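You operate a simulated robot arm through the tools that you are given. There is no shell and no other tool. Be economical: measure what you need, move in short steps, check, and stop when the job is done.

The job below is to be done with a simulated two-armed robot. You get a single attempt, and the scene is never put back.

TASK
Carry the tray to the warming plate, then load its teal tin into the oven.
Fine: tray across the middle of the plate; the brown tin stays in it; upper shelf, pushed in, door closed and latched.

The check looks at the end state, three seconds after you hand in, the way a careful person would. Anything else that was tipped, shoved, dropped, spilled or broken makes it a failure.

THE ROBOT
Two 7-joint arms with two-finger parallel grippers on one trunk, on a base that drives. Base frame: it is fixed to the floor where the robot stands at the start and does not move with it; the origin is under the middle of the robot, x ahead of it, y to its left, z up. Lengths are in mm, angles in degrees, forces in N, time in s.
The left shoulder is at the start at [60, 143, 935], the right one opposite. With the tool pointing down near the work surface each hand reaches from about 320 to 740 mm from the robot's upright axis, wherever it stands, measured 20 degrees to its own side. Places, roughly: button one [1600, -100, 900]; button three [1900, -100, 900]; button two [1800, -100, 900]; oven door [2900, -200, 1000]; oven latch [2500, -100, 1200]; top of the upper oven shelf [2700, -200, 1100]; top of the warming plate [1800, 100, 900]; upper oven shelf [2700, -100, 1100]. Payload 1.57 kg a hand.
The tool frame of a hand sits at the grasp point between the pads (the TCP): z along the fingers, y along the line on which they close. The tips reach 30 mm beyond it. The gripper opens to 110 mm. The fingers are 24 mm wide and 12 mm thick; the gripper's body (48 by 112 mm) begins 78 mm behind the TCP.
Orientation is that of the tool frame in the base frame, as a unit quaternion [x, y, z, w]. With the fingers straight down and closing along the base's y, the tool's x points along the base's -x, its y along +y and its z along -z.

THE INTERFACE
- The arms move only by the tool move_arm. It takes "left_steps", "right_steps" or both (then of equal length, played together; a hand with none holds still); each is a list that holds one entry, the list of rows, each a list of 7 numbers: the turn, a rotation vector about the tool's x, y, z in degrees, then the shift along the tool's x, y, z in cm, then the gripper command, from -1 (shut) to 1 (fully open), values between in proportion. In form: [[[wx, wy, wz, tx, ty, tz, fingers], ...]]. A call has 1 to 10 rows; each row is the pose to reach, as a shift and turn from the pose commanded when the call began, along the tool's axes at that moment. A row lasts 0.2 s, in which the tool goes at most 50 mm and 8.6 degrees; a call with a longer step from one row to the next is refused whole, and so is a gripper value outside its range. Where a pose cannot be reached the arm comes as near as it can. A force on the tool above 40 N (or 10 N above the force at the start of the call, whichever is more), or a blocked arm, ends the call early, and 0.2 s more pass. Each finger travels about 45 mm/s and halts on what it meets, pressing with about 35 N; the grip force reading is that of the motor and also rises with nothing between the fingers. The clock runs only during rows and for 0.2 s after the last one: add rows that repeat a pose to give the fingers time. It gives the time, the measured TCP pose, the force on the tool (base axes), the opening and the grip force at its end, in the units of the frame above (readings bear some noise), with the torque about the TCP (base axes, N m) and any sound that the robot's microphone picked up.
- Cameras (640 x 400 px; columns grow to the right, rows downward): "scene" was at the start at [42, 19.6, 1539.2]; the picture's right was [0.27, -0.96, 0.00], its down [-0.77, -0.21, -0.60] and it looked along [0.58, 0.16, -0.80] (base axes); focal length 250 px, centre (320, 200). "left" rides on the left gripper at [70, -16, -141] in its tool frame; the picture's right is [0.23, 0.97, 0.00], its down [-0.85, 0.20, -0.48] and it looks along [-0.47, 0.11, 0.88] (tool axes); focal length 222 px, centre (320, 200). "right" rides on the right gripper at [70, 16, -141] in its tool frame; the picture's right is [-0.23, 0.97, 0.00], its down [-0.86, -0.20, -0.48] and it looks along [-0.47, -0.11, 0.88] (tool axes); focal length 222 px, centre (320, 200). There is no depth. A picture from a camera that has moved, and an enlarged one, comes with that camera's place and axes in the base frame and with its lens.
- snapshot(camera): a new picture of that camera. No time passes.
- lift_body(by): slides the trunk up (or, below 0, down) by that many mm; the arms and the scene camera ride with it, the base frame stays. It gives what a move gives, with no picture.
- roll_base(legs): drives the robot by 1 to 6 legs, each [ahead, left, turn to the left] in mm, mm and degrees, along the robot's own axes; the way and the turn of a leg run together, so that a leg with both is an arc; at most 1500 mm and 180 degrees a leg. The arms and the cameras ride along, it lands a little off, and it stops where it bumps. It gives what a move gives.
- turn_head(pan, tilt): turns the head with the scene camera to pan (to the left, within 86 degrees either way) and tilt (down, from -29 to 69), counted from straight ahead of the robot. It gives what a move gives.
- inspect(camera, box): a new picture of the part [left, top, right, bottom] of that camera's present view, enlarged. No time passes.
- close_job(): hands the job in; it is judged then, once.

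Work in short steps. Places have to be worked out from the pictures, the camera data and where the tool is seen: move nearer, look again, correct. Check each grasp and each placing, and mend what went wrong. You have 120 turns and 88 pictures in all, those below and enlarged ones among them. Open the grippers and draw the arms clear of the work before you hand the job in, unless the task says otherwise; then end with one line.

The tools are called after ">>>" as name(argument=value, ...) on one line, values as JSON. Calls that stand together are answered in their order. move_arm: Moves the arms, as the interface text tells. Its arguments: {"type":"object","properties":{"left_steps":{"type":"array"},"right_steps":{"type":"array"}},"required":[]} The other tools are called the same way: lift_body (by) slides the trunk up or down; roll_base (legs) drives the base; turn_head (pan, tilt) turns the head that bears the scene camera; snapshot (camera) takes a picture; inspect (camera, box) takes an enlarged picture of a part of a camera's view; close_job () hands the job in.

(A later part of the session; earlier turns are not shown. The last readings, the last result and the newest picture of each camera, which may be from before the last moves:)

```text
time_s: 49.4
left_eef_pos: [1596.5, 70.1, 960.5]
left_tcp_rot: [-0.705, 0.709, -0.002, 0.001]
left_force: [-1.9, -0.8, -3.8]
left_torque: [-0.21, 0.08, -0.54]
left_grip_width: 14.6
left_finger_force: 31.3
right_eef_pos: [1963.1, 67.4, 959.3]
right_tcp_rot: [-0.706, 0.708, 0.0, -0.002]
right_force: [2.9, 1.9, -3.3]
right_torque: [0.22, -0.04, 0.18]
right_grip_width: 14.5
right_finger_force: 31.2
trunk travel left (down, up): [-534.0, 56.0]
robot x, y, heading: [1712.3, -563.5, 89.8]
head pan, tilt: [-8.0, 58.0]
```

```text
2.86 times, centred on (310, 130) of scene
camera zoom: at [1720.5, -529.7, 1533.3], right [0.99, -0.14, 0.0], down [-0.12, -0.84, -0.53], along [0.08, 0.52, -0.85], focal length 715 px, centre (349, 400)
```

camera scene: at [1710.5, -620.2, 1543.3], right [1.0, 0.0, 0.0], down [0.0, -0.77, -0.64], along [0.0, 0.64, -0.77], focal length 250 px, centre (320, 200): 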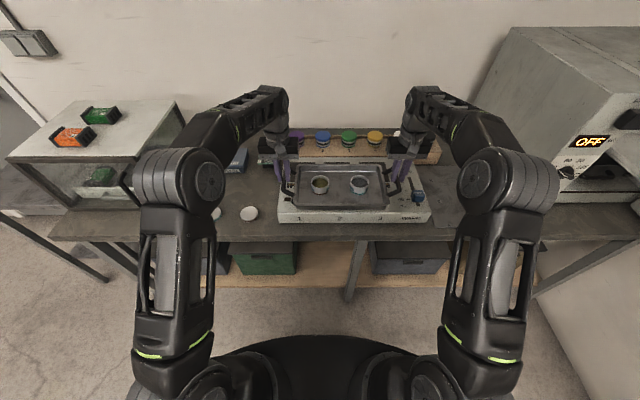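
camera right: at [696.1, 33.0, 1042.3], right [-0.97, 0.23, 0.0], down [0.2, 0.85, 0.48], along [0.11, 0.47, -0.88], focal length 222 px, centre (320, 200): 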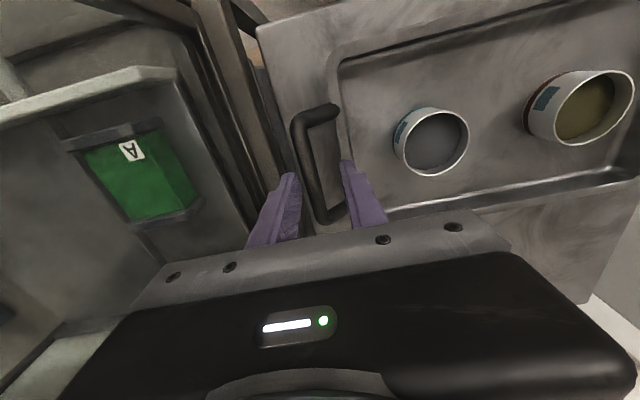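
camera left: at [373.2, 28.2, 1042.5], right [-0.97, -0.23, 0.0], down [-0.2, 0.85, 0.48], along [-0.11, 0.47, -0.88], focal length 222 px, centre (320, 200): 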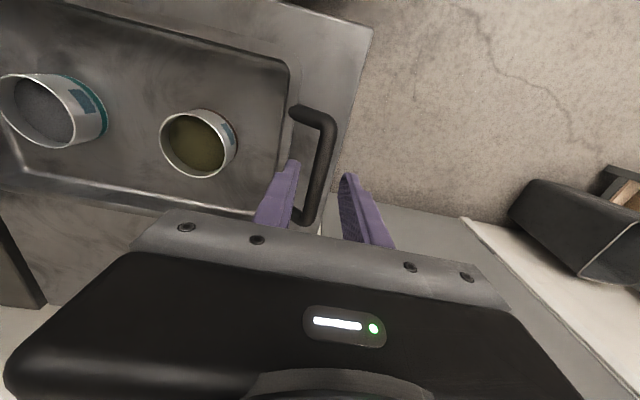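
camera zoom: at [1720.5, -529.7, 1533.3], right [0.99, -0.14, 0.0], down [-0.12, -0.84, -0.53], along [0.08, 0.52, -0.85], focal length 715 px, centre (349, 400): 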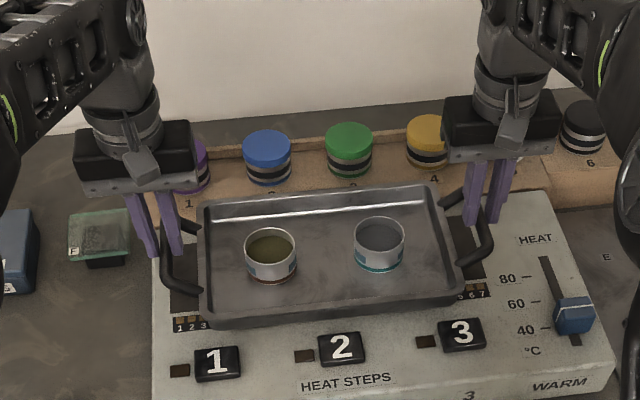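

Tray sits between buttons and rack; nudge +4 mm in y and lower another 25 mm.

>>> move_arm(left_steps=[[[0, 0, 0, -0.4, 0, 0.5, -1], [0, 0, 0, -0.4, 0, 1, -1], [0, 0, 0, -0.4, 0, 1.5, -1], [0, 0, 0, -0.4, 0, 2, -1], [0, 0, 0, -0.4, 0, 2.5, -1]]], right_steps=[[[0, 0, 0, -0.6, 0, 0.5, -1], [0, 0, 0, -0.6, 0, 1, -1], [0, 0, 0, -0.6, 0, 1.5, -1], [0, 0, 0, -0.6, 0, 2, -1], [0, 0, 0, -0.6, 0, 2.5, -1]]])

>>> inspect(camera="scene", box=[200, 60, 420, 200])

```text
time_s: 50.6
left_eef_pos: [1597.3, 70.7, 937.6]
left_tcp_rot: [-0.705, 0.709, 0.0, 0.002]
left_force: [-5.8, 1.4, 19.4]
left_torque: [-0.04, 0.12, -0.58]
left_grip_width: 14.8
left_finger_force: 30.4
right_eef_pos: [1962.2, 70.5, 938.1]
right_tcp_rot: [-0.706, 0.708, 0.002, 0.001]
right_force: [2.7, 3.3, 20.2]
right_torque: [0.07, -0.06, 0.38]
right_grip_width: 14.8
right_finger_force: 30.7
trunk travel left (down, up): [-534.0, 56.0]
robot x, y, heading: [1712.5, -565.7, 89.5]
head pan, tilt: [-8.0, 58.0]
```

```text
2.86 times, centred on (310, 130) of scene
camera zoom: at [1719.6, -533.9, 1533.6], right [0.99, -0.14, 0.0], down [-0.12, -0.84, -0.53], along [0.08, 0.53, -0.85], focal length 715 px, centre (349, 400)
```

zoom: 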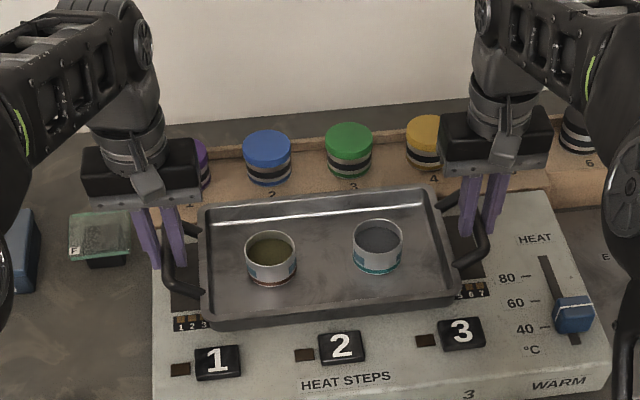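

Contact: ~20 N up on both hands at TCP z≈938, tray sits flat between buttons and rack. Relieve the pressure, open slightly.

>>> move_arm(left_steps=[[[0, 0, 0, 0, 0, -0.25, -1], [0, 0, 0, 0, 0, -0.25, -0.5], [0, 0, 0, 0, 0, -0.25, -0.5], [0, 0, 0, 0, 0, -0.25, -0.5]]], right_steps=[[[0, 0, 0, 0, 0, -0.25, -1], [0, 0, 0, 0, 0, -0.25, -0.5], [0, 0, 0, 0, 0, -0.25, -0.5], [0, 0, 0, 0, 0, -0.25, -0.5]]])

>>> inspect(camera="scene", box=[200, 60, 420, 200])

```text
time_s: 51.6
left_eef_pos: [1597.6, 72.3, 937.2]
left_tcp_rot: [-0.705, 0.709, -0.002, 0.0]
left_force: [1.2, -1.0, -0.5]
left_torque: [-0.03, 0.0, 0.03]
left_grip_width: 27.6
left_finger_force: 0.0
right_eef_pos: [1961.8, 73.0, 937.7]
right_tcp_rot: [-0.706, 0.708, 0.001, -0.003]
right_force: [0.0, 0.1, 0.2]
right_torque: [0.0, -0.03, 0.02]
right_grip_width: 27.7
right_finger_force: 0.1
trunk travel left (down, up): [-534.0, 56.0]
robot x, y, heading: [1711.9, -567.2, 89.4]
head pan, tilt: [-8.0, 58.0]
```

```text
2.86 times, centred on (310, 130) of scene
camera zoom: at [1720.4, -531.0, 1533.2], right [0.99, -0.14, 0.0], down [-0.12, -0.84, -0.53], along [0.08, 0.52, -0.85], focal length 715 px, centre (349, 400)
```

zoom: 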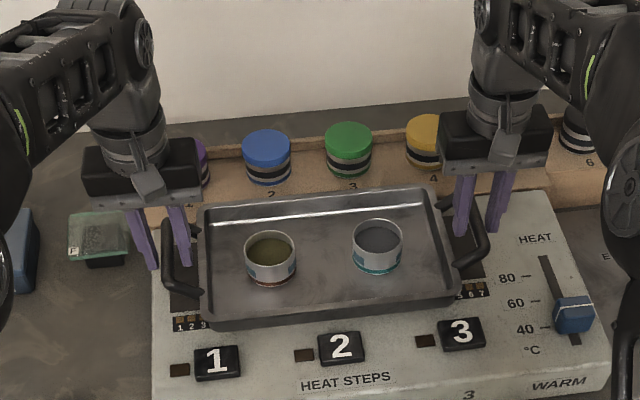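

Released cleanly. Raise both hands straight up 130 mm.

>>> move_arm(left_steps=[[[0, 0, 0, 0, 0, -1, -0.5], [0, 0, 0, 0, 0, -3, -0.5], [0, 0, 0, 0, 0, -6, -0.5], [0, 0, 0, 0, 0, -9.5, -0.5], [0, 0, 0, 0, 0, -13, -0.5]]], right_steps=[[[0, 0, 0, 0, 0, -1, -0.5], [0, 0, 0, 0, 0, -3, -0.5], [0, 0, 0, 0, 0, -6, -0.5], [0, 0, 0, 0, 0, -9.5, -0.5], [0, 0, 0, 0, 0, -13, -0.5]]])

>>> inspect(camera="scene", box=[200, 60, 420, 200])

```text
time_s: 52.8
left_eef_pos: [1596.3, 73.3, 1010.4]
left_tcp_rot: [-0.705, 0.709, 0.0, 0.002]
left_force: [-0.5, 0.1, -0.1]
left_torque: [0.01, 0.0, -0.02]
left_grip_width: 27.8
left_finger_force: 0.1
left hand out of reach, approached as far as the arm can: row 4, 5
right_eef_pos: [1961.8, 74.2, 1009.5]
right_tcp_rot: [-0.706, 0.708, 0.002, 0.0]
right_force: [-1.0, -0.1, 1.2]
right_torque: [0.01, -0.01, 0.0]
right_grip_width: 27.6
right_finger_force: 0.0
right hand out of reach, approached as far as the arm can: row 4, 5
trunk travel left (down, up): [-534.0, 56.0]
robot x, y, heading: [1710.6, -569.3, 89.6]
head pan, tilt: [-8.0, 58.0]
```

```text
2.86 times, centred on (310, 130) of scene
camera zoom: at [1720.3, -530.9, 1533.3], right [0.99, -0.14, 0.0], down [-0.12, -0.84, -0.53], along [0.08, 0.52, -0.85], focal length 715 px, centre (349, 400)
```

zoom: 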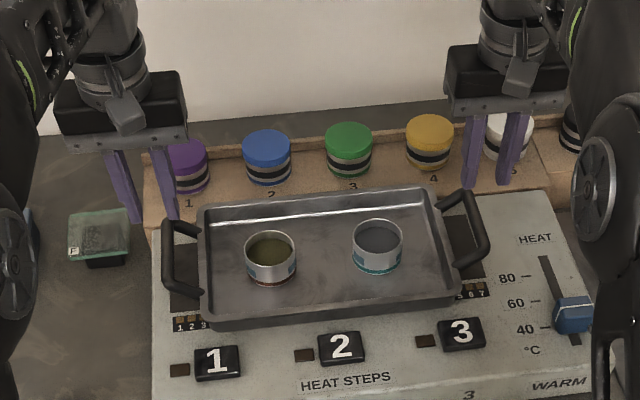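

Tray sits well on the plate with both tins upright. Move the right hand back/right out of the way, and the left hand over the teal tin (~[1839,50]), opening to 85 mm.

>>> move_arm(left_steps=[[[0, 0, 0, 0, 0, 0.3, -0.5], [0, 0, 0, 0.4, -4, 0.3, 0], [0, 0, 0, 0.8, -8, 0.3, 0.55], [0, 0, 0, 1.2, -12, 0.3, 0.55], [0, 0, 0, 1.6, -16, 0.3, 0.55], [0, 0, 0, 2, -20, 0.3, 0.55], [0, 0, 0, 2.3, -24.3, 0.3, 0.55]]], right_steps=[[[0, 0, 0, 3.5, -2.5, 0, -0.5], [0, 0, 0, 7, -5, 0, -0.5], [0, 0, 0, 10, -7.5, 0, -0.5], [0, 0, 0, 13, -10, 0, -0.5], [0, 0, 0, 13, -10, 0, -0.5], [0, 0, 0, 13, -10, 0, -0.5], [0, 0, 0, 13, -10, 0, -0.5]]])

>>> snapshot(camera="left")

>>> inspect(camera="scene", box=[220, 60, 440, 200])

```text
time_s: 54.4
left_eef_pos: [1792.6, 13.8, 1001.2]
left_tcp_rot: [-0.706, 0.708, -0.002, 0.003]
left_force: [-0.2, 0.6, -0.1]
left_torque: [0.0, -0.11, 0.06]
left_grip_width: 85.5
left_finger_force: 0.1
left hand out of reach, approached as far as the arm can: row 3, 4, 5, 6, 7
right_eef_pos: [2056.0, -58.0, 1012.4]
right_tcp_rot: [-0.707, 0.708, 0.0, -0.001]
right_force: [-0.5, -0.5, 0.6]
right_torque: [-0.03, -0.11, -0.01]
right_grip_width: 27.8
right_finger_force: 0.1
trunk travel left (down, up): [-534.0, 56.0]
robot x, y, heading: [1707.0, -570.7, 89.7]
head pan, tilt: [-8.0, 58.0]
```

```text
50 pictures are left
camera left: at [1807.7, -56.6, 1143.1], right [-0.97, -0.22, -0.01], down [-0.2, 0.86, 0.48], along [-0.1, 0.47, -0.88], focal length 222 px, centre (320, 200)
```

left: 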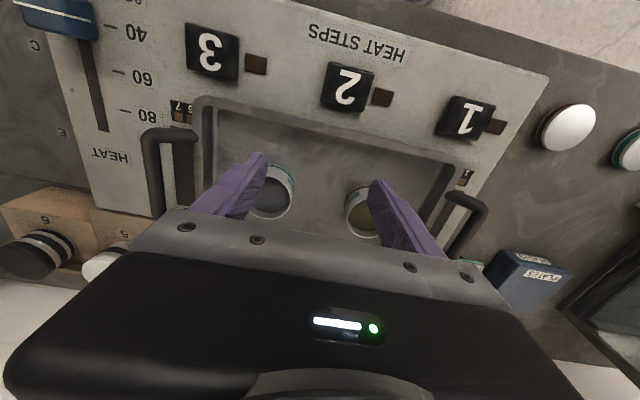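

```text
2.86 times, centred on (330, 130) of scene
camera zoom: at [1715.8, -528.9, 1533.2], right [0.99, -0.14, 0.0], down [-0.12, -0.84, -0.53], along [0.08, 0.52, -0.85], focal length 715 px, centre (291, 400)
```

zoom: 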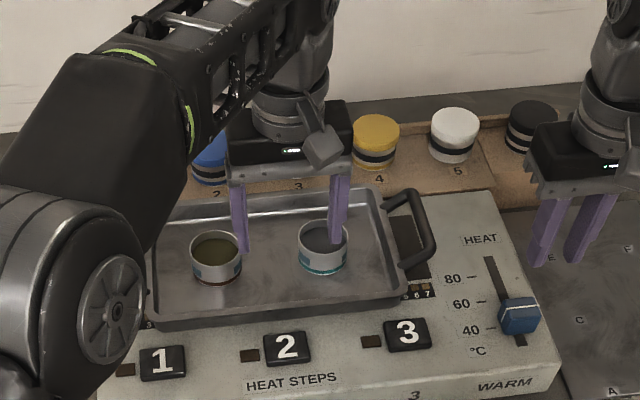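

Left arm was at its cross-reach limit; shift the base right 110 mm and ahead 40 mm, then fine-position above the tin.

>>> roll_base(legs=[[0, -110, 0.2], [40, 0, 0]])

>>> snapshot(camera="left")

```text
time_s: 56.1
left_eef_pos: [1904.0, 54.1, 1000.5]
left_tcp_rot: [-0.706, 0.708, -0.002, 0.001]
left_force: [0.1, 0.2, -0.1]
left_torque: [-0.06, 0.03, 0.03]
left_grip_width: 85.2
left_finger_force: 0.0
right_eef_pos: [2169.0, -18.2, 1010.8]
right_tcp_rot: [-0.707, 0.707, 0.0, -0.003]
right_force: [-0.1, 0.2, -0.6]
right_torque: [-0.09, 0.04, -0.02]
right_grip_width: 27.8
right_finger_force: 0.0
trunk travel left (down, up): [-534.0, 56.0]
robot x, y, heading: [1818.7, -527.7, 89.8]
head pan, tilt: [-8.0, 58.0]
```

```text
48 pictures are left
camera left: at [1920.0, -16.1, 1142.5], right [-0.97, -0.22, 0.0], down [-0.2, 0.86, 0.48], along [-0.1, 0.47, -0.88], focal length 222 px, centre (320, 200)
```

left: 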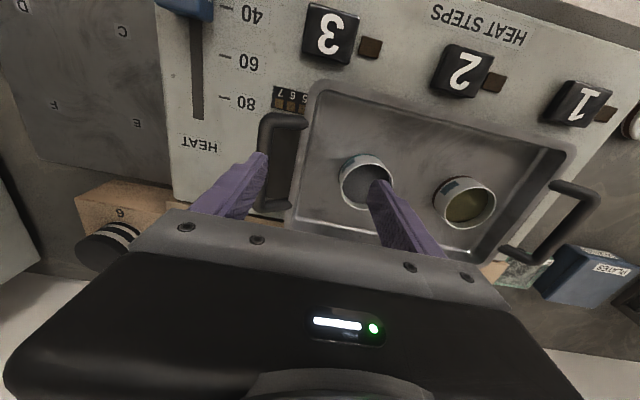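

Triangulating both left views: tin rim at about [1843,79], z≈892. Move over it at z≈960 and verify.

>>> move_arm(left_steps=[[[0, 0, 0, -1.2, 3, 0, 0.55], [0, 0, 0, -2.4, 6.1, 0, 0.55], [0, 0, 0, -2.4, 6.1, 2, 0.55], [0, 0, 0, -2.4, 6.1, 4, 0.55]]])

>>> inspect(camera="left", box=[220, 100, 420, 240])

>>> inspect(camera="scene", box=[180, 80, 400, 220])

```text
time_s: 57.1
left_eef_pos: [1844.3, 77.8, 960.9]
left_tcp_rot: [-0.706, 0.709, -0.002, 0.001]
left_force: [0.2, -0.6, 0.3]
left_torque: [0.02, 0.01, 0.01]
left_grip_width: 85.4
left_finger_force: 0.1
right_eef_pos: [2168.7, -19.0, 1011.5]
right_tcp_rot: [-0.706, 0.708, 0.0, -0.001]
right_force: [0.8, 0.6, 0.2]
right_torque: [0.0, -0.01, 0.02]
right_grip_width: 27.6
right_finger_force: 0.0
trunk travel left (down, up): [-534.0, 56.0]
robot x, y, heading: [1821.7, -531.2, 89.8]
head pan, tilt: [-8.0, 58.0]
```

```text
2.86 times, centred on (320, 170) of left
camera zoom: at [1859.3, 7.5, 1102.7], right [-0.97, -0.22, 0.0], down [-0.2, 0.86, 0.48], along [-0.1, 0.47, -0.88], focal length 635 px, centre (320, 286)
```

zoom: 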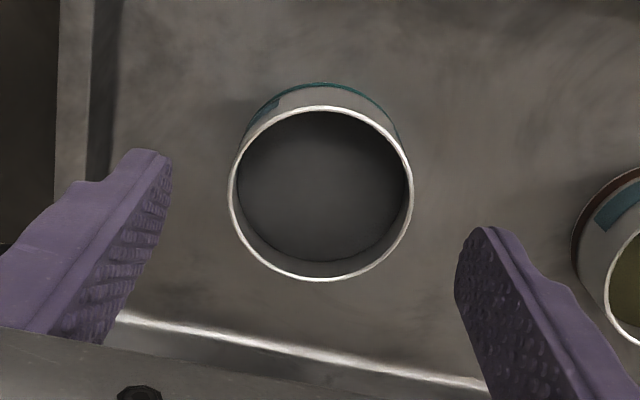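

```text
2.86 times, centred on (290, 150) of scene
camera zoom: at [1829.1, -490.3, 1533.3], right [0.99, -0.14, 0.0], down [-0.12, -0.84, -0.53], along [0.08, 0.52, -0.85], focal length 715 px, centre (406, 343)
```

zoom: 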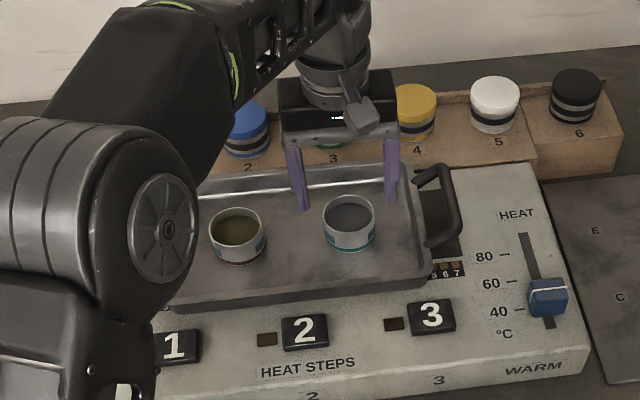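

Tin centred in x; shift +5 mm in y and descend to TCP z≈893, then close gently.

>>> move_arm(left_steps=[[[0, 0, 0, -0.5, 0, 2, 0.55], [0, 0, 0, -0.5, 0, 4, 0.55], [0, 0, 0, -0.5, 0, 5.5, 0.55], [0, 0, 0, -0.5, 0, 6.7, 0.55], [0, 0, 0, -0.5, 0, 6.7, 0.55]]])

>>> inspect(camera="left", box=[220, 100, 420, 240])

>>> inspect(camera="scene", box=[230, 120, 350, 196])

```text
time_s: 58.1
left_eef_pos: [1844.8, 83.7, 905.3]
left_tcp_rot: [-0.705, 0.709, 0.003, 0.008]
left_force: [-0.9, -8.3, 23.3]
left_torque: [-0.52, 1.14, 0.3]
left_grip_width: 86.0
left_finger_force: 0.1
right_eef_pos: [2167.8, -19.7, 1011.9]
right_tcp_rot: [-0.706, 0.708, 0.002, -0.001]
right_force: [-0.8, 0.7, -0.2]
right_torque: [-0.05, -0.01, 0.03]
right_grip_width: 27.4
right_finger_force: 0.2
trunk travel left (down, up): [-534.0, 56.0]
robot x, y, heading: [1818.9, -530.6, 89.9]
head pan, tilt: [-8.0, 58.0]
stopped in row 5 (left hand): the force on the tool passed its limit (the readings are from after the stop); the commanded pose is now the measured one
```

```text
2.86 times, centred on (320, 170) of left
camera zoom: at [1859.2, 12.0, 1045.7], right [-0.97, -0.22, -0.01], down [-0.2, 0.85, 0.49], along [-0.1, 0.48, -0.87], focal length 635 px, centre (320, 286)
```

zoom: 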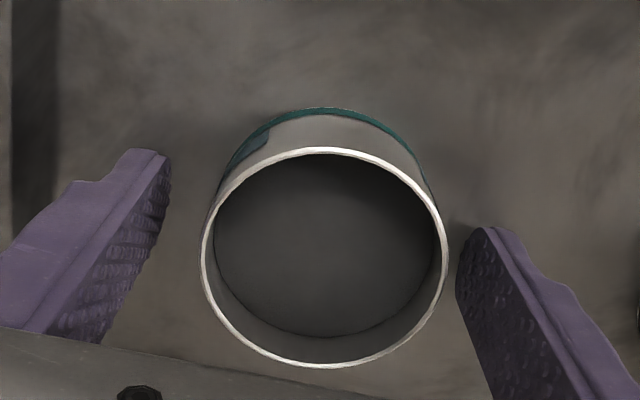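

```text
5.26 times, centred on (290, 158) of scene
camera zoom: at [1829.3, -492.0, 1533.6], right [0.99, -0.14, 0.0], down [-0.12, -0.84, -0.53], along [0.08, 0.53, -0.85], focal length 1317 px, centre (478, 421)
```

zoom: 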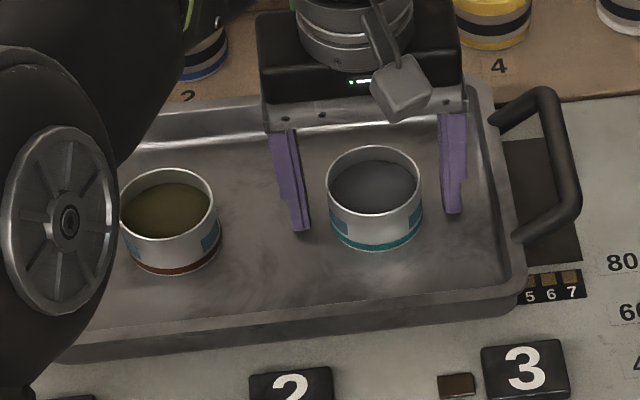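

Tips touched the tray floor (z≈874). Rise 6 mm, shift −6 mm in y to centre on the tin, then close.

>>> move_arm(left_steps=[[[0, 0, 0, 0, 0, -0.6, 0.55], [0, 0, 0, 0.6, 0, -0.6, 0.55], [0, 0, 0, 0.6, 0, -0.6, 0.3], [0, 0, 0, 0.6, 0, -0.6, 0.1], [0, 0, 0, 0.6, 0, -0.6, 0.1], [0, 0, 0, 0.6, 0, -0.6, -0.1], [0, 0, 0, 0.6, 0, -0.6, -0.1]]])

>>> inspect(camera="left", box=[220, 100, 420, 240])

```text
time_s: 59.7
left_eef_pos: [1844.3, 76.8, 906.6]
left_tcp_rot: [-0.706, 0.709, 0.001, 0.007]
left_force: [0.2, 0.3, 1.1]
left_torque: [-0.01, 0.03, 0.0]
left_grip_width: 59.8
left_finger_force: 29.8
right_eef_pos: [2168.0, -18.5, 1011.8]
right_tcp_rot: [-0.707, 0.708, 0.002, -0.002]
right_force: [-0.7, 1.1, 0.3]
right_torque: [0.03, -0.01, 0.01]
right_grip_width: 27.7
right_finger_force: 0.0
trunk travel left (down, up): [-534.0, 56.0]
robot x, y, heading: [1816.7, -530.2, 89.7]
head pan, tilt: [-8.0, 58.0]
```

```text
2.86 times, centred on (320, 170) of left
camera zoom: at [1859.1, 6.5, 1047.8], right [-0.97, -0.22, -0.01], down [-0.2, 0.85, 0.49], along [-0.1, 0.48, -0.87], focal length 635 px, centre (320, 286)
```

zoom: 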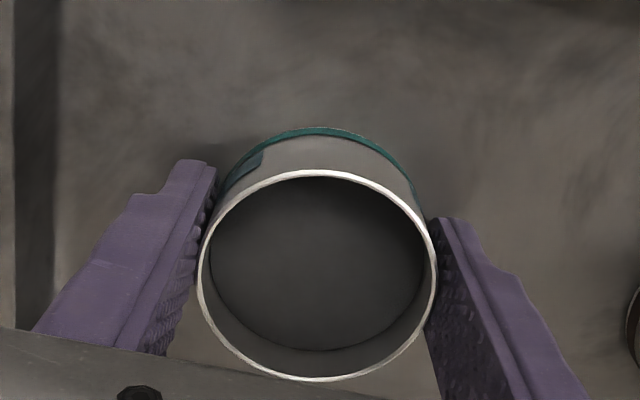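

Tin held at 59.8 mm. Lift 80 mm slowly.

>>> move_arm(left_steps=[[[0, 0, 0, 0, 0, -0.5, -0.3], [0, 0, 0, 0, 0, -1.5, -0.3], [0, 0, 0, 0, 0, -3, -0.3], [0, 0, 0, 0, 0, -4.5, -0.3], [0, 0, 0, 0, 0, -6, -0.3], [0, 0, 0, 0, 0, -7.5, -0.3], [0, 0, 0, 0, 0, -8, -0.3]]])

>>> inspect(camera="scene", box=[180, 80, 400, 220])

```text
time_s: 61.3
left_eef_pos: [1844.0, 77.7, 986.3]
left_tcp_rot: [-0.706, 0.708, 0.002, 0.008]
left_force: [-0.4, -0.4, -0.6]
left_torque: [0.02, 0.01, 0.02]
left_grip_width: 59.3
left_finger_force: 34.9
right_eef_pos: [2170.0, -19.6, 1011.9]
right_tcp_rot: [-0.706, 0.708, 0.0, -0.002]
right_force: [-0.4, -0.2, 0.0]
right_torque: [0.02, 0.01, 0.0]
right_grip_width: 27.6
right_finger_force: 0.1
trunk travel left (down, up): [-534.0, 56.0]
robot x, y, heading: [1817.6, -527.9, 89.8]
head pan, tilt: [-8.0, 58.0]
```

```text
2.86 times, centred on (290, 150) of scene
camera zoom: at [1829.3, -490.4, 1533.3], right [0.99, -0.14, 0.0], down [-0.12, -0.84, -0.53], along [0.08, 0.52, -0.85], focal length 715 px, centre (406, 343)
```

zoom: 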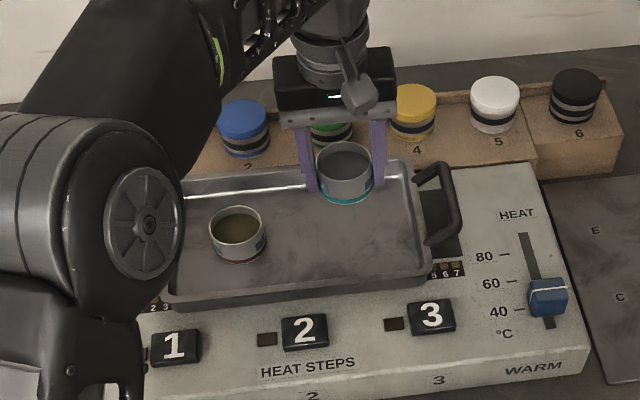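

Tin is in hand, brown tin and tray undisturbed. Back off and slide toward the oven, staying clear, then look.

>>> roll_base(legs=[[-480, 0, 0], [0, -280, 0]])

>>> turn_head(pan=-35, tilt=30)

>>> snapshot(camera="scene")

```text
time_s: 65.8
left_eef_pos: [2125.6, -408.0, 986.7]
left_tcp_rot: [-0.706, 0.708, 0.002, 0.007]
left_force: [0.7, 0.0, -1.9]
left_torque: [-0.03, 0.02, 0.02]
left_grip_width: 59.3
left_finger_force: 34.8
right_eef_pos: [2452.6, -503.2, 1011.4]
right_tcp_rot: [-0.707, 0.707, 0.0, -0.001]
right_force: [0.9, 0.0, 0.4]
right_torque: [0.02, 0.0, 0.04]
right_grip_width: 28.0
right_finger_force: 0.1
trunk travel left (down, up): [-534.0, 56.0]
robot x, y, heading: [2104.9, -1015.4, 89.6]
head pan, tilt: [-8.0, 58.0]
```

```text
time_s: 66.7
left_eef_pos: [2126.5, -407.0, 986.5]
left_tcp_rot: [-0.707, 0.707, 0.002, 0.006]
left_force: [0.1, -0.2, -0.7]
left_torque: [0.02, -0.02, -0.02]
left_grip_width: 59.6
left_finger_force: 35.1
right_eef_pos: [2451.8, -502.7, 1011.8]
right_tcp_rot: [0.707, -0.707, 0.0, 0.001]
right_force: [0.1, 0.9, -0.3]
right_torque: [-0.03, 0.06, -0.02]
right_grip_width: 27.6
right_finger_force: 0.1
trunk travel left (down, up): [-534.0, 56.0]
robot x, y, heading: [2099.7, -1016.6, 89.8]
head pan, tilt: [-35.0, 30.0]
```

```text
41 pictures are left
camera scene: at [2155.0, -969.2, 1572.9], right [0.82, -0.57, 0.0], down [-0.29, -0.41, -0.87], along [0.5, 0.71, -0.5], focal length 250 px, centre (320, 200)
```

scene: 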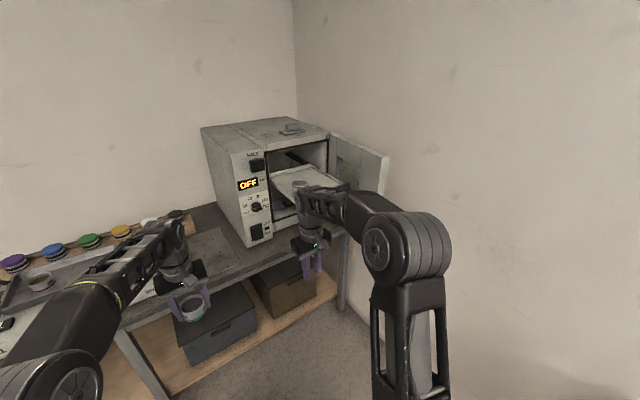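

Zoom on the oven.

>>> inspect(camera="scene", box=[190, 105, 400, 255])

```text
2.67 times, centred on (295, 180) of scene
camera zoom: at [2155.0, -969.2, 1572.9], right [0.82, -0.57, 0.0], down [-0.29, -0.41, -0.87], along [0.5, 0.71, -0.5], focal length 668 px, centre (387, 253)
```

zoom: 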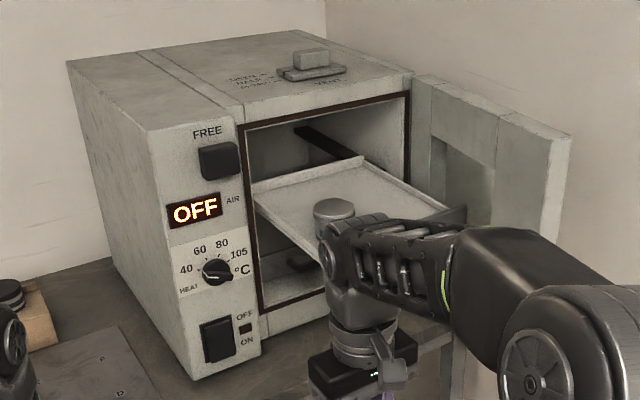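

Geometry so far: oven front y≈-98, x 2383–2815; upper shelf pulled out to y≈-260 at z≈1090, an existing lidded tin on its left half (~[2600,-185]); door hinged right, sticking out to about [2870,-400]. I'll raise the trunk, tuck the right arm, and lift the tin.

>>> lift_body(by=56)

>>> move_arm(left_steps=[[[0, 0, 0, 1.5, 0, -2, -0.3], [0, 0, 0, 3, 0, -4, -0.3], [0, 0, 0, 4.5, 0, -6, -0.3], [0, 0, 0, 6, 0, -8, -0.3], [0, 0, 0, 7.5, 0, -10, -0.3], [0, 0, 0, 9, 0, -12, -0.3], [0, 0, 0, 9, 0, -12, -0.3]]], right_steps=[[[0, 0, 0, 2.8, 2.5, 0, -1], [0, 0, 0, 5.6, 5, 0, -1], [0, 0, 0, 8.4, 7.5, 0, -1], [0, 0, 0, 11.2, 10, 0, -1], [0, 0, 0, 14, 12.5, 0, -1], [0, 0, 0, 17, 15, 0, -1], [0, 0, 0, 17, 15, 0, -1]]])

```text
time_s: 67.7
left_eef_pos: [2125.9, -407.1, 1042.4]
left_tcp_rot: [-0.707, 0.707, 0.001, 0.006]
left_force: [-1.3, -0.1, -0.7]
left_torque: [-0.04, 0.02, 0.03]
left_grip_width: 59.3
left_finger_force: 35.0
right_eef_pos: [2451.7, -502.9, 1067.7]
right_tcp_rot: [-0.707, 0.708, 0.0, -0.002]
right_force: [-0.1, -0.5, -0.1]
right_torque: [-0.02, 0.02, -0.02]
right_grip_width: 27.4
right_finger_force: 0.1
trunk travel left (down, up): [-590.0, 0.0]
robot x, y, heading: [2098.3, -1012.7, 90.1]
head pan, tilt: [-35.0, 30.0]
```

```text
time_s: 69.3
left_eef_pos: [2127.3, -478.2, 1135.5]
left_tcp_rot: [-0.707, 0.707, 0.003, 0.008]
left_force: [0.8, 1.0, -1.3]
left_torque: [-0.05, 0.0, 0.03]
left_grip_width: 59.6
left_finger_force: 34.8
left hand out of reach, approached as far as the arm can: row 5, 6, 7
right_eef_pos: [2299.2, -672.3, 1068.5]
right_tcp_rot: [-0.707, 0.707, 0.0, -0.002]
right_force: [0.4, 0.4, 0.6]
right_torque: [0.03, 0.02, -0.02]
right_grip_width: 0.0
right_finger_force: 21.4
trunk travel left (down, up): [-590.0, 0.0]
robot x, y, heading: [2101.4, -1012.0, 89.9]
head pan, tilt: [-35.0, 30.0]
```

Left hand limited at z≈1135; bring it slightly left and back to get to z≈1165.

>>> move_arm(left_steps=[[[0, 0, 0, 1.5, 2, 0, -0.3], [0, 0, 0, 3, 4.5, -0.5, -0.3], [0, 0, 0, 4, 7, -1.5, -0.3], [0, 0, 0, 4, 9, -3, -0.3], [0, 0, 0, 4, 9, -3, -0.3]]])

>>> roll_base(legs=[[0, 0, -35]])

>>> turn_head(pan=0, tilt=30)

>>> snapshot(camera="scene")

```text
time_s: 70.5
left_eef_pos: [2037.3, -520.1, 1163.5]
left_tcp_rot: [-0.706, 0.708, 0.001, 0.006]
left_force: [-0.6, 0.3, -1.9]
left_torque: [-0.02, 0.01, -0.01]
left_grip_width: 59.6
left_finger_force: 35.4
right_eef_pos: [2299.6, -671.9, 1069.4]
right_tcp_rot: [0.707, -0.707, -0.001, 0.003]
right_force: [0.3, -1.2, 0.0]
right_torque: [-0.05, 0.01, 0.02]
right_grip_width: 0.5
right_finger_force: 21.2
trunk travel left (down, up): [-590.0, 0.0]
robot x, y, heading: [2103.3, -1014.2, 90.0]
head pan, tilt: [-35.0, 30.0]
```

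```text
time_s: 72.6
left_eef_pos: [2331.5, -571.0, 1164.2]
left_tcp_rot: [-0.461, 0.887, 0.0, 0.007]
left_force: [-0.3, 0.5, -0.3]
left_torque: [0.03, 0.02, 0.03]
left_grip_width: 59.5
left_finger_force: 35.2
right_eef_pos: [2459.3, -846.7, 1069.1]
right_tcp_rot: [-0.462, 0.887, 0.001, -0.001]
right_force: [-0.4, -0.4, -0.4]
right_torque: [-0.02, 0.0, 0.0]
right_grip_width: 0.0
right_finger_force: 21.7
trunk travel left (down, up): [-590.0, 0.0]
robot x, y, heading: [2103.2, -1012.0, 55.0]
head pan, tilt: [-35.0, 30.0]
```

```text
time_s: 73.6
left_eef_pos: [2331.2, -572.6, 1164.8]
left_tcp_rot: [-0.462, 0.887, -0.001, 0.007]
left_force: [-0.5, -0.2, -0.9]
left_torque: [-0.01, -0.02, 0.0]
left_grip_width: 59.3
left_finger_force: 35.0
right_eef_pos: [2459.4, -847.0, 1068.0]
right_tcp_rot: [-0.462, 0.887, 0.002, -0.002]
right_force: [0.5, -0.7, -0.4]
right_torque: [0.0, -0.01, -0.01]
right_grip_width: 0.1
right_finger_force: 21.6
trunk travel left (down, up): [-590.0, 0.0]
robot x, y, heading: [2101.4, -1017.9, 54.7]
head pan, tilt: [0.0, 30.0]
```

```text
39 pictures are left
camera scene: at [2137.9, -964.0, 1628.9], right [0.82, -0.57, 0.0], down [-0.29, -0.41, -0.87], along [0.5, 0.71, -0.5], focal length 250 px, centre (320, 200)
```

scene: 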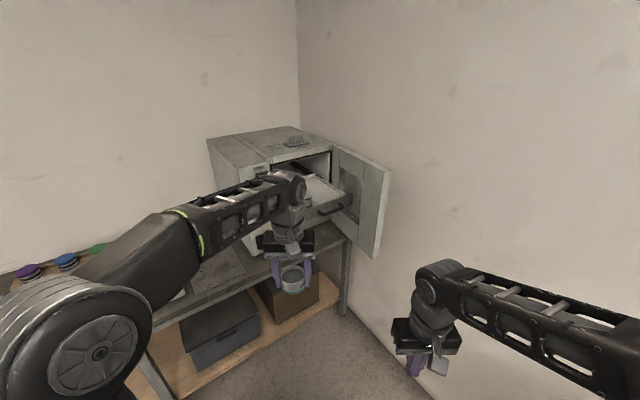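

Door free edge is near [2846,-412]. I'll tuck the right hand further in and lower, turn to heading ≈65°, and approach to short of the shelf.

>>> move_arm(right_steps=[[[0, 0, 0, 0, 2.5, 3, -1], [0, 0, 0, 0, 5, 6, -1], [0, 0, 0, 0, 7.5, 9, -1], [0, 0, 0, 0, 10, 12, -1], [0, 0, 0, 0, 13, 15, -1], [0, 0, 0, 0, 13, 15, -1]]])

>>> roll_base(legs=[[0, 0, 10], [0, -270, 0], [330, 0, 0]])

>>> turn_head(pan=-8, tilt=42)

>>> snapshot(camera="scene")

```text
time_s: 75.0
left_eef_pos: [2332.1, -572.2, 1164.3]
left_tcp_rot: [-0.462, 0.887, 0.0, 0.006]
left_force: [-0.5, -0.6, -1.3]
left_torque: [-0.01, 0.06, -0.02]
left_grip_width: 59.3
left_finger_force: 35.0
right_eef_pos: [2350.7, -770.1, 918.5]
right_tcp_rot: [-0.462, 0.887, 0.001, -0.001]
right_force: [0.1, 0.4, -0.3]
right_torque: [0.02, -0.02, -0.02]
right_grip_width: 0.1
right_finger_force: 21.6
trunk travel left (down, up): [-590.0, 0.0]
robot x, y, heading: [2099.9, -1013.4, 55.1]
head pan, tilt: [0.0, 30.0]
```

```text
time_s: 77.3
left_eef_pos: [2433.9, -612.8, 1164.9]
left_tcp_rot: [-0.531, 0.847, -0.002, 0.006]
left_force: [0.1, 0.2, -0.6]
left_torque: [-0.04, 0.0, 0.01]
left_grip_width: 59.3
left_finger_force: 34.8
right_eef_pos: [2485.2, -805.0, 917.6]
right_tcp_rot: [-0.533, 0.846, 0.001, -0.001]
right_force: [0.5, 0.7, 0.0]
right_torque: [-0.08, -0.02, -0.01]
right_grip_width: 0.0
right_finger_force: 21.3
trunk travel left (down, up): [-590.0, 0.0]
robot x, y, heading: [2283.7, -1089.7, 64.4]
head pan, tilt: [0.0, 30.0]
stopped in leg 2: the robot was blocked; the commanded pose is now the measured one
```

```text
time_s: 78.0
left_eef_pos: [2433.7, -615.8, 1165.9]
left_tcp_rot: [-0.531, 0.847, 0.0, 0.007]
left_force: [0.6, 0.7, -0.9]
left_torque: [-0.03, 0.03, 0.01]
left_grip_width: 59.4
left_finger_force: 34.6
right_eef_pos: [2484.0, -807.7, 919.4]
right_tcp_rot: [-0.532, 0.847, 0.002, -0.001]
right_force: [0.6, 0.2, 0.2]
right_torque: [0.02, 0.0, -0.04]
right_grip_width: 0.0
right_finger_force: 21.2
trunk travel left (down, up): [-590.0, 0.0]
robot x, y, heading: [2277.1, -1086.3, 64.4]
head pan, tilt: [-8.0, 42.0]
```

```text
38 pictures are left
camera scene: at [2312.4, -1045.4, 1610.6], right [0.83, -0.55, 0.0], down [-0.37, -0.56, -0.74], along [0.41, 0.62, -0.67], focal length 250 px, centre (320, 200)
```

scene: 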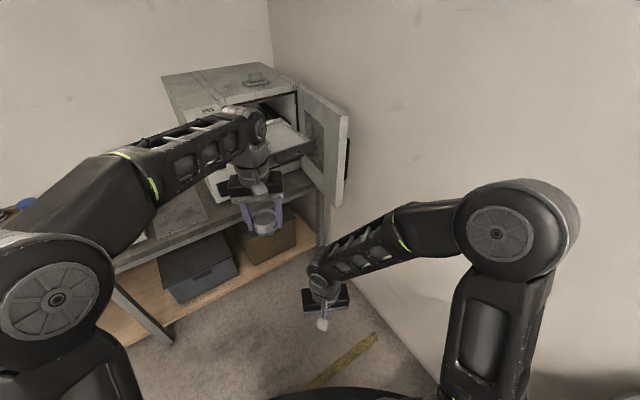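

The strafe was blocked behind by the sink bench side. Move forward away from it first, then a little right.

>>> roll_base(legs=[[300, 0, 0], [0, -70, 0.6]])

>>> snapshot(camera="scene")

>>> inspect(camera="scene", box=[150, 20, 390, 180])

```text
time_s: 80.7
left_eef_pos: [2622.4, -374.2, 1165.4]
left_tcp_rot: [-0.536, 0.844, 0.0, 0.008]
left_force: [0.6, -0.6, -1.2]
left_torque: [-0.01, 0.01, 0.05]
left_grip_width: 59.3
left_finger_force: 35.4
right_eef_pos: [2673.9, -566.6, 917.9]
right_tcp_rot: [-0.54, 0.842, 0.002, -0.001]
right_force: [0.0, 0.2, 0.0]
right_torque: [0.03, 0.02, 0.0]
right_grip_width: 0.3
right_finger_force: 21.5
trunk travel left (down, up): [-590.0, 0.0]
robot x, y, heading: [2472.3, -846.9, 65.2]
head pan, tilt: [-8.0, 42.0]
```

```text
37 pictures are left
camera scene: at [2506.0, -805.7, 1610.5], right [0.84, -0.54, 0.0], down [-0.36, -0.56, -0.74], along [0.4, 0.62, -0.67], focal length 250 px, centre (320, 200)
```

scene: 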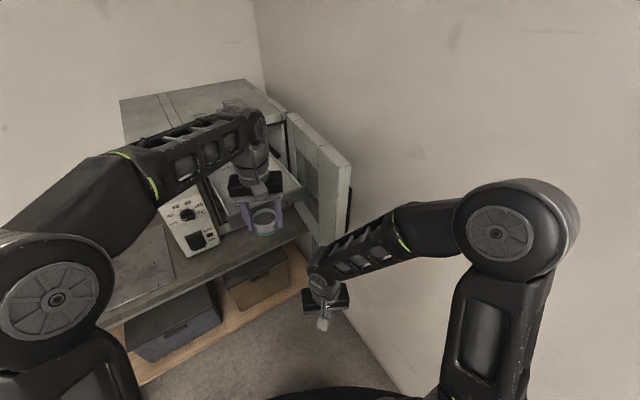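

```text
2.50 times, centred on (270, 100) of scene
camera zoom: at [2506.0, -805.7, 1610.5], right [0.84, -0.54, 0.0], down [-0.36, -0.56, -0.74], along [0.4, 0.62, -0.67], focal length 626 px, centre (445, 450)
```

zoom: 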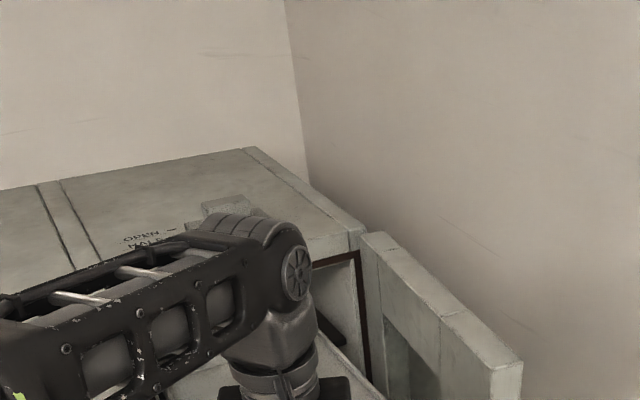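

Look with the left hand camera for the shelf ahead.

>>> snapshot(camera="left")

>>> inspect(camera="scene", box=[150, 130, 390, 290])

```text
35 pictures are left
camera left: at [2604.6, -445.5, 1306.4], right [-0.98, 0.21, -0.01], down [0.18, 0.85, 0.49], along [0.11, 0.48, -0.87], focal length 222 px, centre (320, 200)
```

left: 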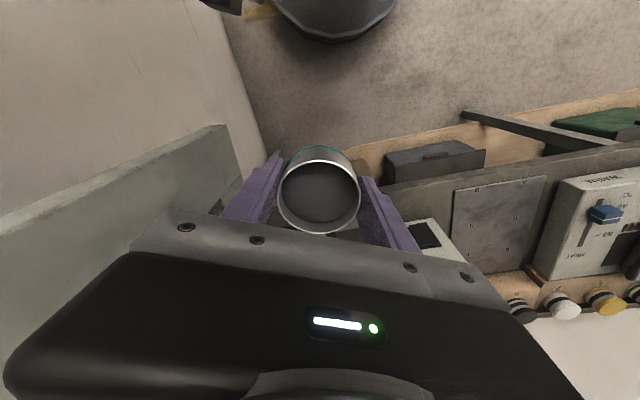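

```text
2.50 times, centred on (270, 210) of scene
camera zoom: at [2506.0, -805.7, 1610.5], right [0.84, -0.54, 0.0], down [-0.36, -0.56, -0.74], along [0.4, 0.62, -0.67], focal length 626 px, centre (445, 175)
```

zoom: 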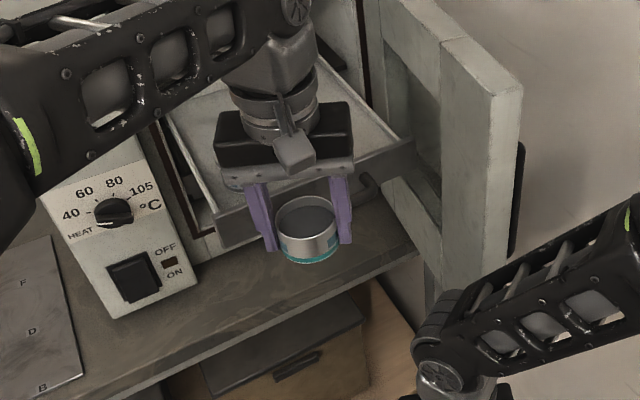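

Shelf front at y≈-245, x≈2545–2814. Driving ahead ~200 mm brings the tin above [2710,-190], clear over the shelf (tin bottom ≈1133).

>>> roll_base(legs=[[150, 0, 0]])

>>> inspect(camera="scene", box=[150, 100, 390, 260])

>>> snapshot(camera="left")

```text
time_s: 82.0
left_eef_pos: [2684.4, -236.0, 1166.2]
left_tcp_rot: [-0.536, 0.844, -0.001, 0.007]
left_force: [0.2, 0.0, -0.8]
left_torque: [0.01, 0.01, 0.02]
left_grip_width: 59.4
left_finger_force: 35.2
right_eef_pos: [2737.1, -427.1, 918.5]
right_tcp_rot: [-0.538, 0.843, 0.001, -0.001]
right_force: [0.1, 0.8, -0.1]
right_torque: [-0.01, 0.03, 0.0]
right_grip_width: 0.0
right_finger_force: 21.5
trunk travel left (down, up): [-590.0, 0.0]
robot x, y, heading: [2532.1, -712.8, 64.8]
head pan, tilt: [-8.0, 42.0]
```

```text
2.50 times, centred on (270, 180) of scene
camera zoom: at [2569.0, -666.0, 1610.5], right [0.84, -0.54, 0.0], down [-0.36, -0.56, -0.74], along [0.4, 0.62, -0.67], focal length 626 px, centre (445, 250)
```

zoom: 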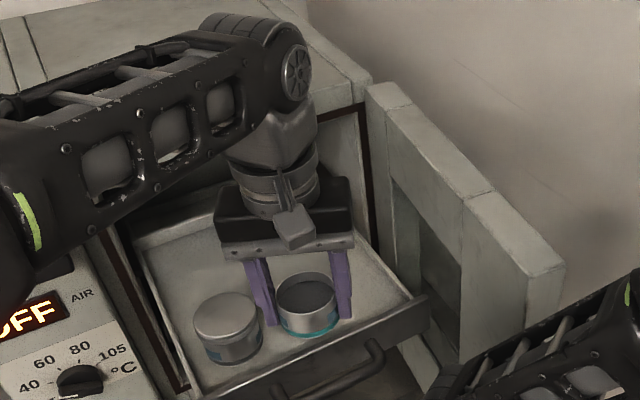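

```text
32 pictures are left
camera left: at [2668.5, -306.5, 1305.8], right [-0.98, 0.21, -0.01], down [0.18, 0.86, 0.49], along [0.11, 0.47, -0.87], focal length 222 px, centre (320, 200)
```

left: 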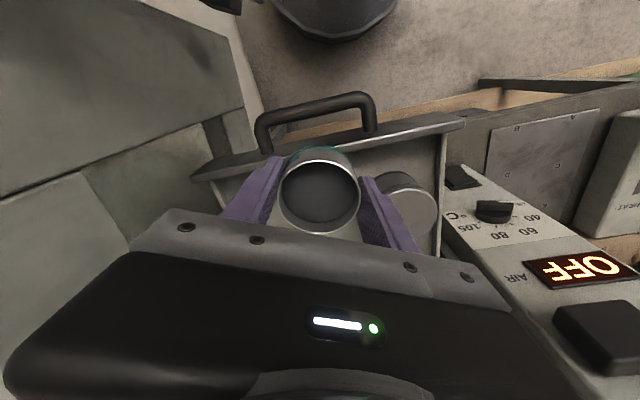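

Existing tin at ≈[2612,-185]. Advance 52 mm to bring the teal tin over [2708,-189].

>>> roll_base(legs=[[52, -5, 0]])

>>> snapshot(camera="left")

```text
time_s: 83.0
left_eef_pos: [2712.6, -190.7, 1163.8]
left_tcp_rot: [-0.535, 0.845, 0.0, 0.007]
left_force: [0.3, 1.5, -1.4]
left_torque: [-0.06, 0.05, 0.02]
left_grip_width: 59.5
left_finger_force: 34.7
right_eef_pos: [2765.5, -381.3, 917.7]
right_tcp_rot: [-0.538, 0.843, 0.001, -0.002]
right_force: [0.2, 0.4, 0.1]
right_torque: [-0.01, 0.01, 0.06]
right_grip_width: 0.0
right_finger_force: 21.2
trunk travel left (down, up): [-590.0, 0.0]
robot x, y, heading: [2564.1, -666.1, 64.9]
head pan, tilt: [-8.0, 42.0]
```

```text
31 pictures are left
camera left: at [2695.6, -261.1, 1305.4], right [-0.98, 0.21, -0.01], down [0.18, 0.86, 0.49], along [0.11, 0.47, -0.87], focal length 222 px, centre (320, 200)
```

left: 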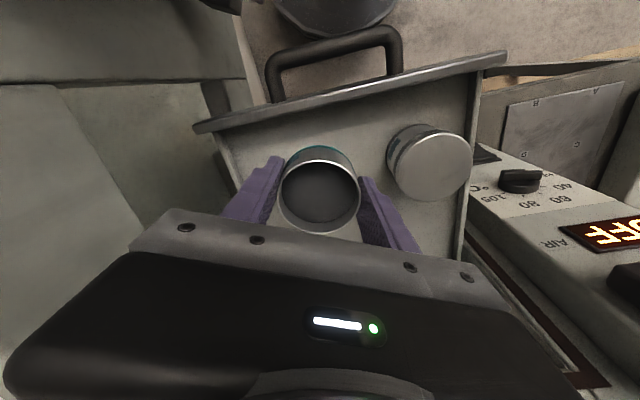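

Position good. Lower toward the shelf floor (expected contact TCP≈1117).

>>> move_arm(left_steps=[[[0, 0, 0, 0, 0, 1.5, -0.3], [0, 0, 0, 0, 0, 3, -0.3], [0, 0, 0, 0, 0, 3.6, -0.3], [0, 0, 0, 0, 0, 4, -0.3], [0, 0, 0, 0, 0, 4.4, -0.3], [0, 0, 0, 0, 0, 4.8, -0.3]]])

>>> inspect(camera="scene", box=[180, 120, 360, 240])

```text
time_s: 84.4
left_eef_pos: [2712.1, -191.8, 1117.9]
left_tcp_rot: [-0.535, 0.845, 0.001, 0.007]
left_force: [0.1, 0.6, -0.5]
left_torque: [0.03, 0.03, -0.01]
left_grip_width: 59.7
left_finger_force: 35.1
right_eef_pos: [2764.3, -382.5, 918.4]
right_tcp_rot: [-0.538, 0.843, 0.001, -0.001]
right_force: [-0.2, -1.4, 0.2]
right_torque: [-0.03, 0.01, -0.02]
right_grip_width: 0.0
right_finger_force: 21.1
trunk travel left (down, up): [-590.0, 0.0]
robot x, y, heading: [2564.3, -665.1, 64.9]
head pan, tilt: [-8.0, 42.0]
```

```text
3.33 times, centred on (270, 180) of scene
camera zoom: at [2594.6, -622.7, 1610.6], right [0.84, -0.55, 0.0], down [-0.36, -0.56, -0.74], along [0.41, 0.62, -0.67], focal length 834 px, centre (487, 267)
```

zoom: 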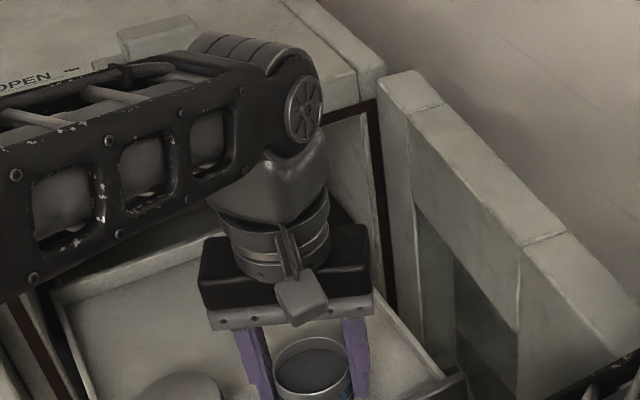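

No contact yet; continue down in small steps.

>>> move_arm(left_steps=[[[0, 0, 0, 0, 0, 0.3, -0.3], [0, 0, 0, 0, 0, 0.6, -0.3], [0, 0, 0, 0, 0, 0.9, -0.3], [0, 0, 0, 0, 0, 1.2, -0.3]]])

```text
time_s: 85.4
left_eef_pos: [2713.3, -190.4, 1106.7]
left_tcp_rot: [-0.535, 0.845, -0.001, 0.007]
left_force: [-0.4, 0.3, -1.8]
left_torque: [0.01, 0.01, 0.0]
left_grip_width: 59.1
left_finger_force: 35.2
right_eef_pos: [2765.6, -383.7, 918.3]
right_tcp_rot: [-0.538, 0.843, 0.002, -0.002]
right_force: [-0.2, 1.1, 0.6]
right_torque: [0.03, 0.0, 0.01]
right_grip_width: 0.0
right_finger_force: 21.3
trunk travel left (down, up): [-590.0, 0.0]
robot x, y, heading: [2565.2, -665.3, 65.1]
head pan, tilt: [-8.0, 42.0]
```

>>> move_arm(left_steps=[[[0, 0, 0, 0, 0, 0.3, -0.3], [0, 0, 0, 0, 0, 0.6, -0.3], [0, 0, 0, 0, 0, 0.9, -0.3], [0, 0, 0, 0, 0, 1.2, -0.3]]])

>>> snapshot(camera="left")

```text
time_s: 86.2
left_eef_pos: [2712.2, -189.7, 1102.1]
left_tcp_rot: [-0.535, 0.845, 0.002, 0.013]
left_force: [-3.9, -1.7, 17.5]
left_torque: [0.08, 0.73, -0.03]
left_grip_width: 59.6
left_finger_force: 34.8
right_eef_pos: [2762.9, -382.7, 918.8]
right_tcp_rot: [-0.538, 0.843, 0.002, 0.0]
right_force: [0.7, 0.3, 0.6]
right_torque: [-0.03, -0.03, -0.02]
right_grip_width: 0.4
right_finger_force: 20.9
trunk travel left (down, up): [-590.0, 0.0]
robot x, y, heading: [2559.1, -665.0, 64.8]
head pan, tilt: [-8.0, 42.0]
stopped in row 4 (left hand): the force on the tool passed its limit (the readings are from after the stop); the commanded pose is now the measured one
```

```text
29 pictures are left
camera left: at [2694.2, -261.9, 1242.7], right [-0.98, 0.21, -0.02], down [0.17, 0.85, 0.5], along [0.12, 0.48, -0.87], focal length 222 px, centre (320, 200)
```

left: 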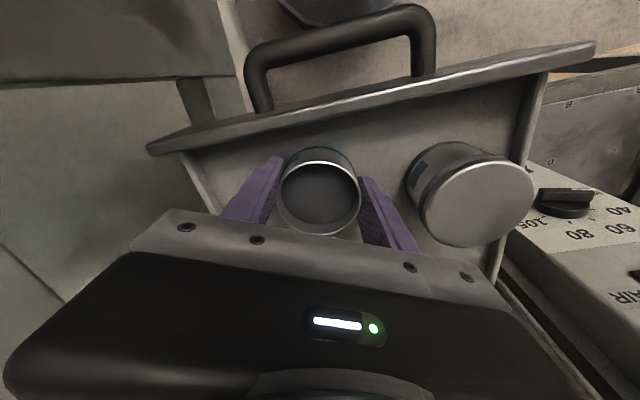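

Contact: tin is on the shelf floor. Relieve 2 mm and open.

>>> move_arm(left_steps=[[[0, 0, 0, 0, 0, -0.1, -0.3], [0, 0, 0, 0, 0, -0.1, 0.2], [0, 0, 0, 0, 0, -0.1, 0.45], [0, 0, 0, 0, 0, -0.1, 0.45], [0, 0, 0, 0, 0, -1, 0.45], [0, 0, 0, 0, 0, -3, 0.45], [0, 0, 0, 0, 0, -5, 0.45], [0, 0, 0, 0, 0, -6, 0.45]]])

>>> snapshot(camera="left")

```text
time_s: 88.0
left_eef_pos: [2710.1, -190.8, 1159.8]
left_tcp_rot: [-0.536, 0.844, 0.001, 0.012]
left_force: [-0.1, -0.4, 0.4]
left_torque: [0.02, 0.02, 0.03]
left_grip_width: 79.5
left_finger_force: 0.0
right_eef_pos: [2762.9, -384.2, 918.1]
right_tcp_rot: [-0.538, 0.843, 0.001, -0.001]
right_force: [0.7, -0.5, -0.5]
right_torque: [0.0, 0.05, -0.02]
right_grip_width: 0.1
right_finger_force: 21.2
trunk travel left (down, up): [-590.0, 0.0]
robot x, y, heading: [2558.6, -668.3, 64.7]
head pan, tilt: [-8.0, 42.0]
```

```text
28 pictures are left
camera left: at [2693.2, -262.4, 1301.4], right [-0.98, 0.21, -0.01], down [0.18, 0.85, 0.49], along [0.12, 0.48, -0.87], focal length 222 px, centre (320, 200)
```

left: 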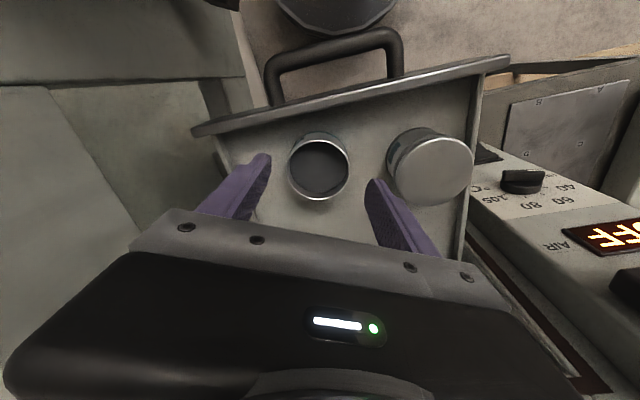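

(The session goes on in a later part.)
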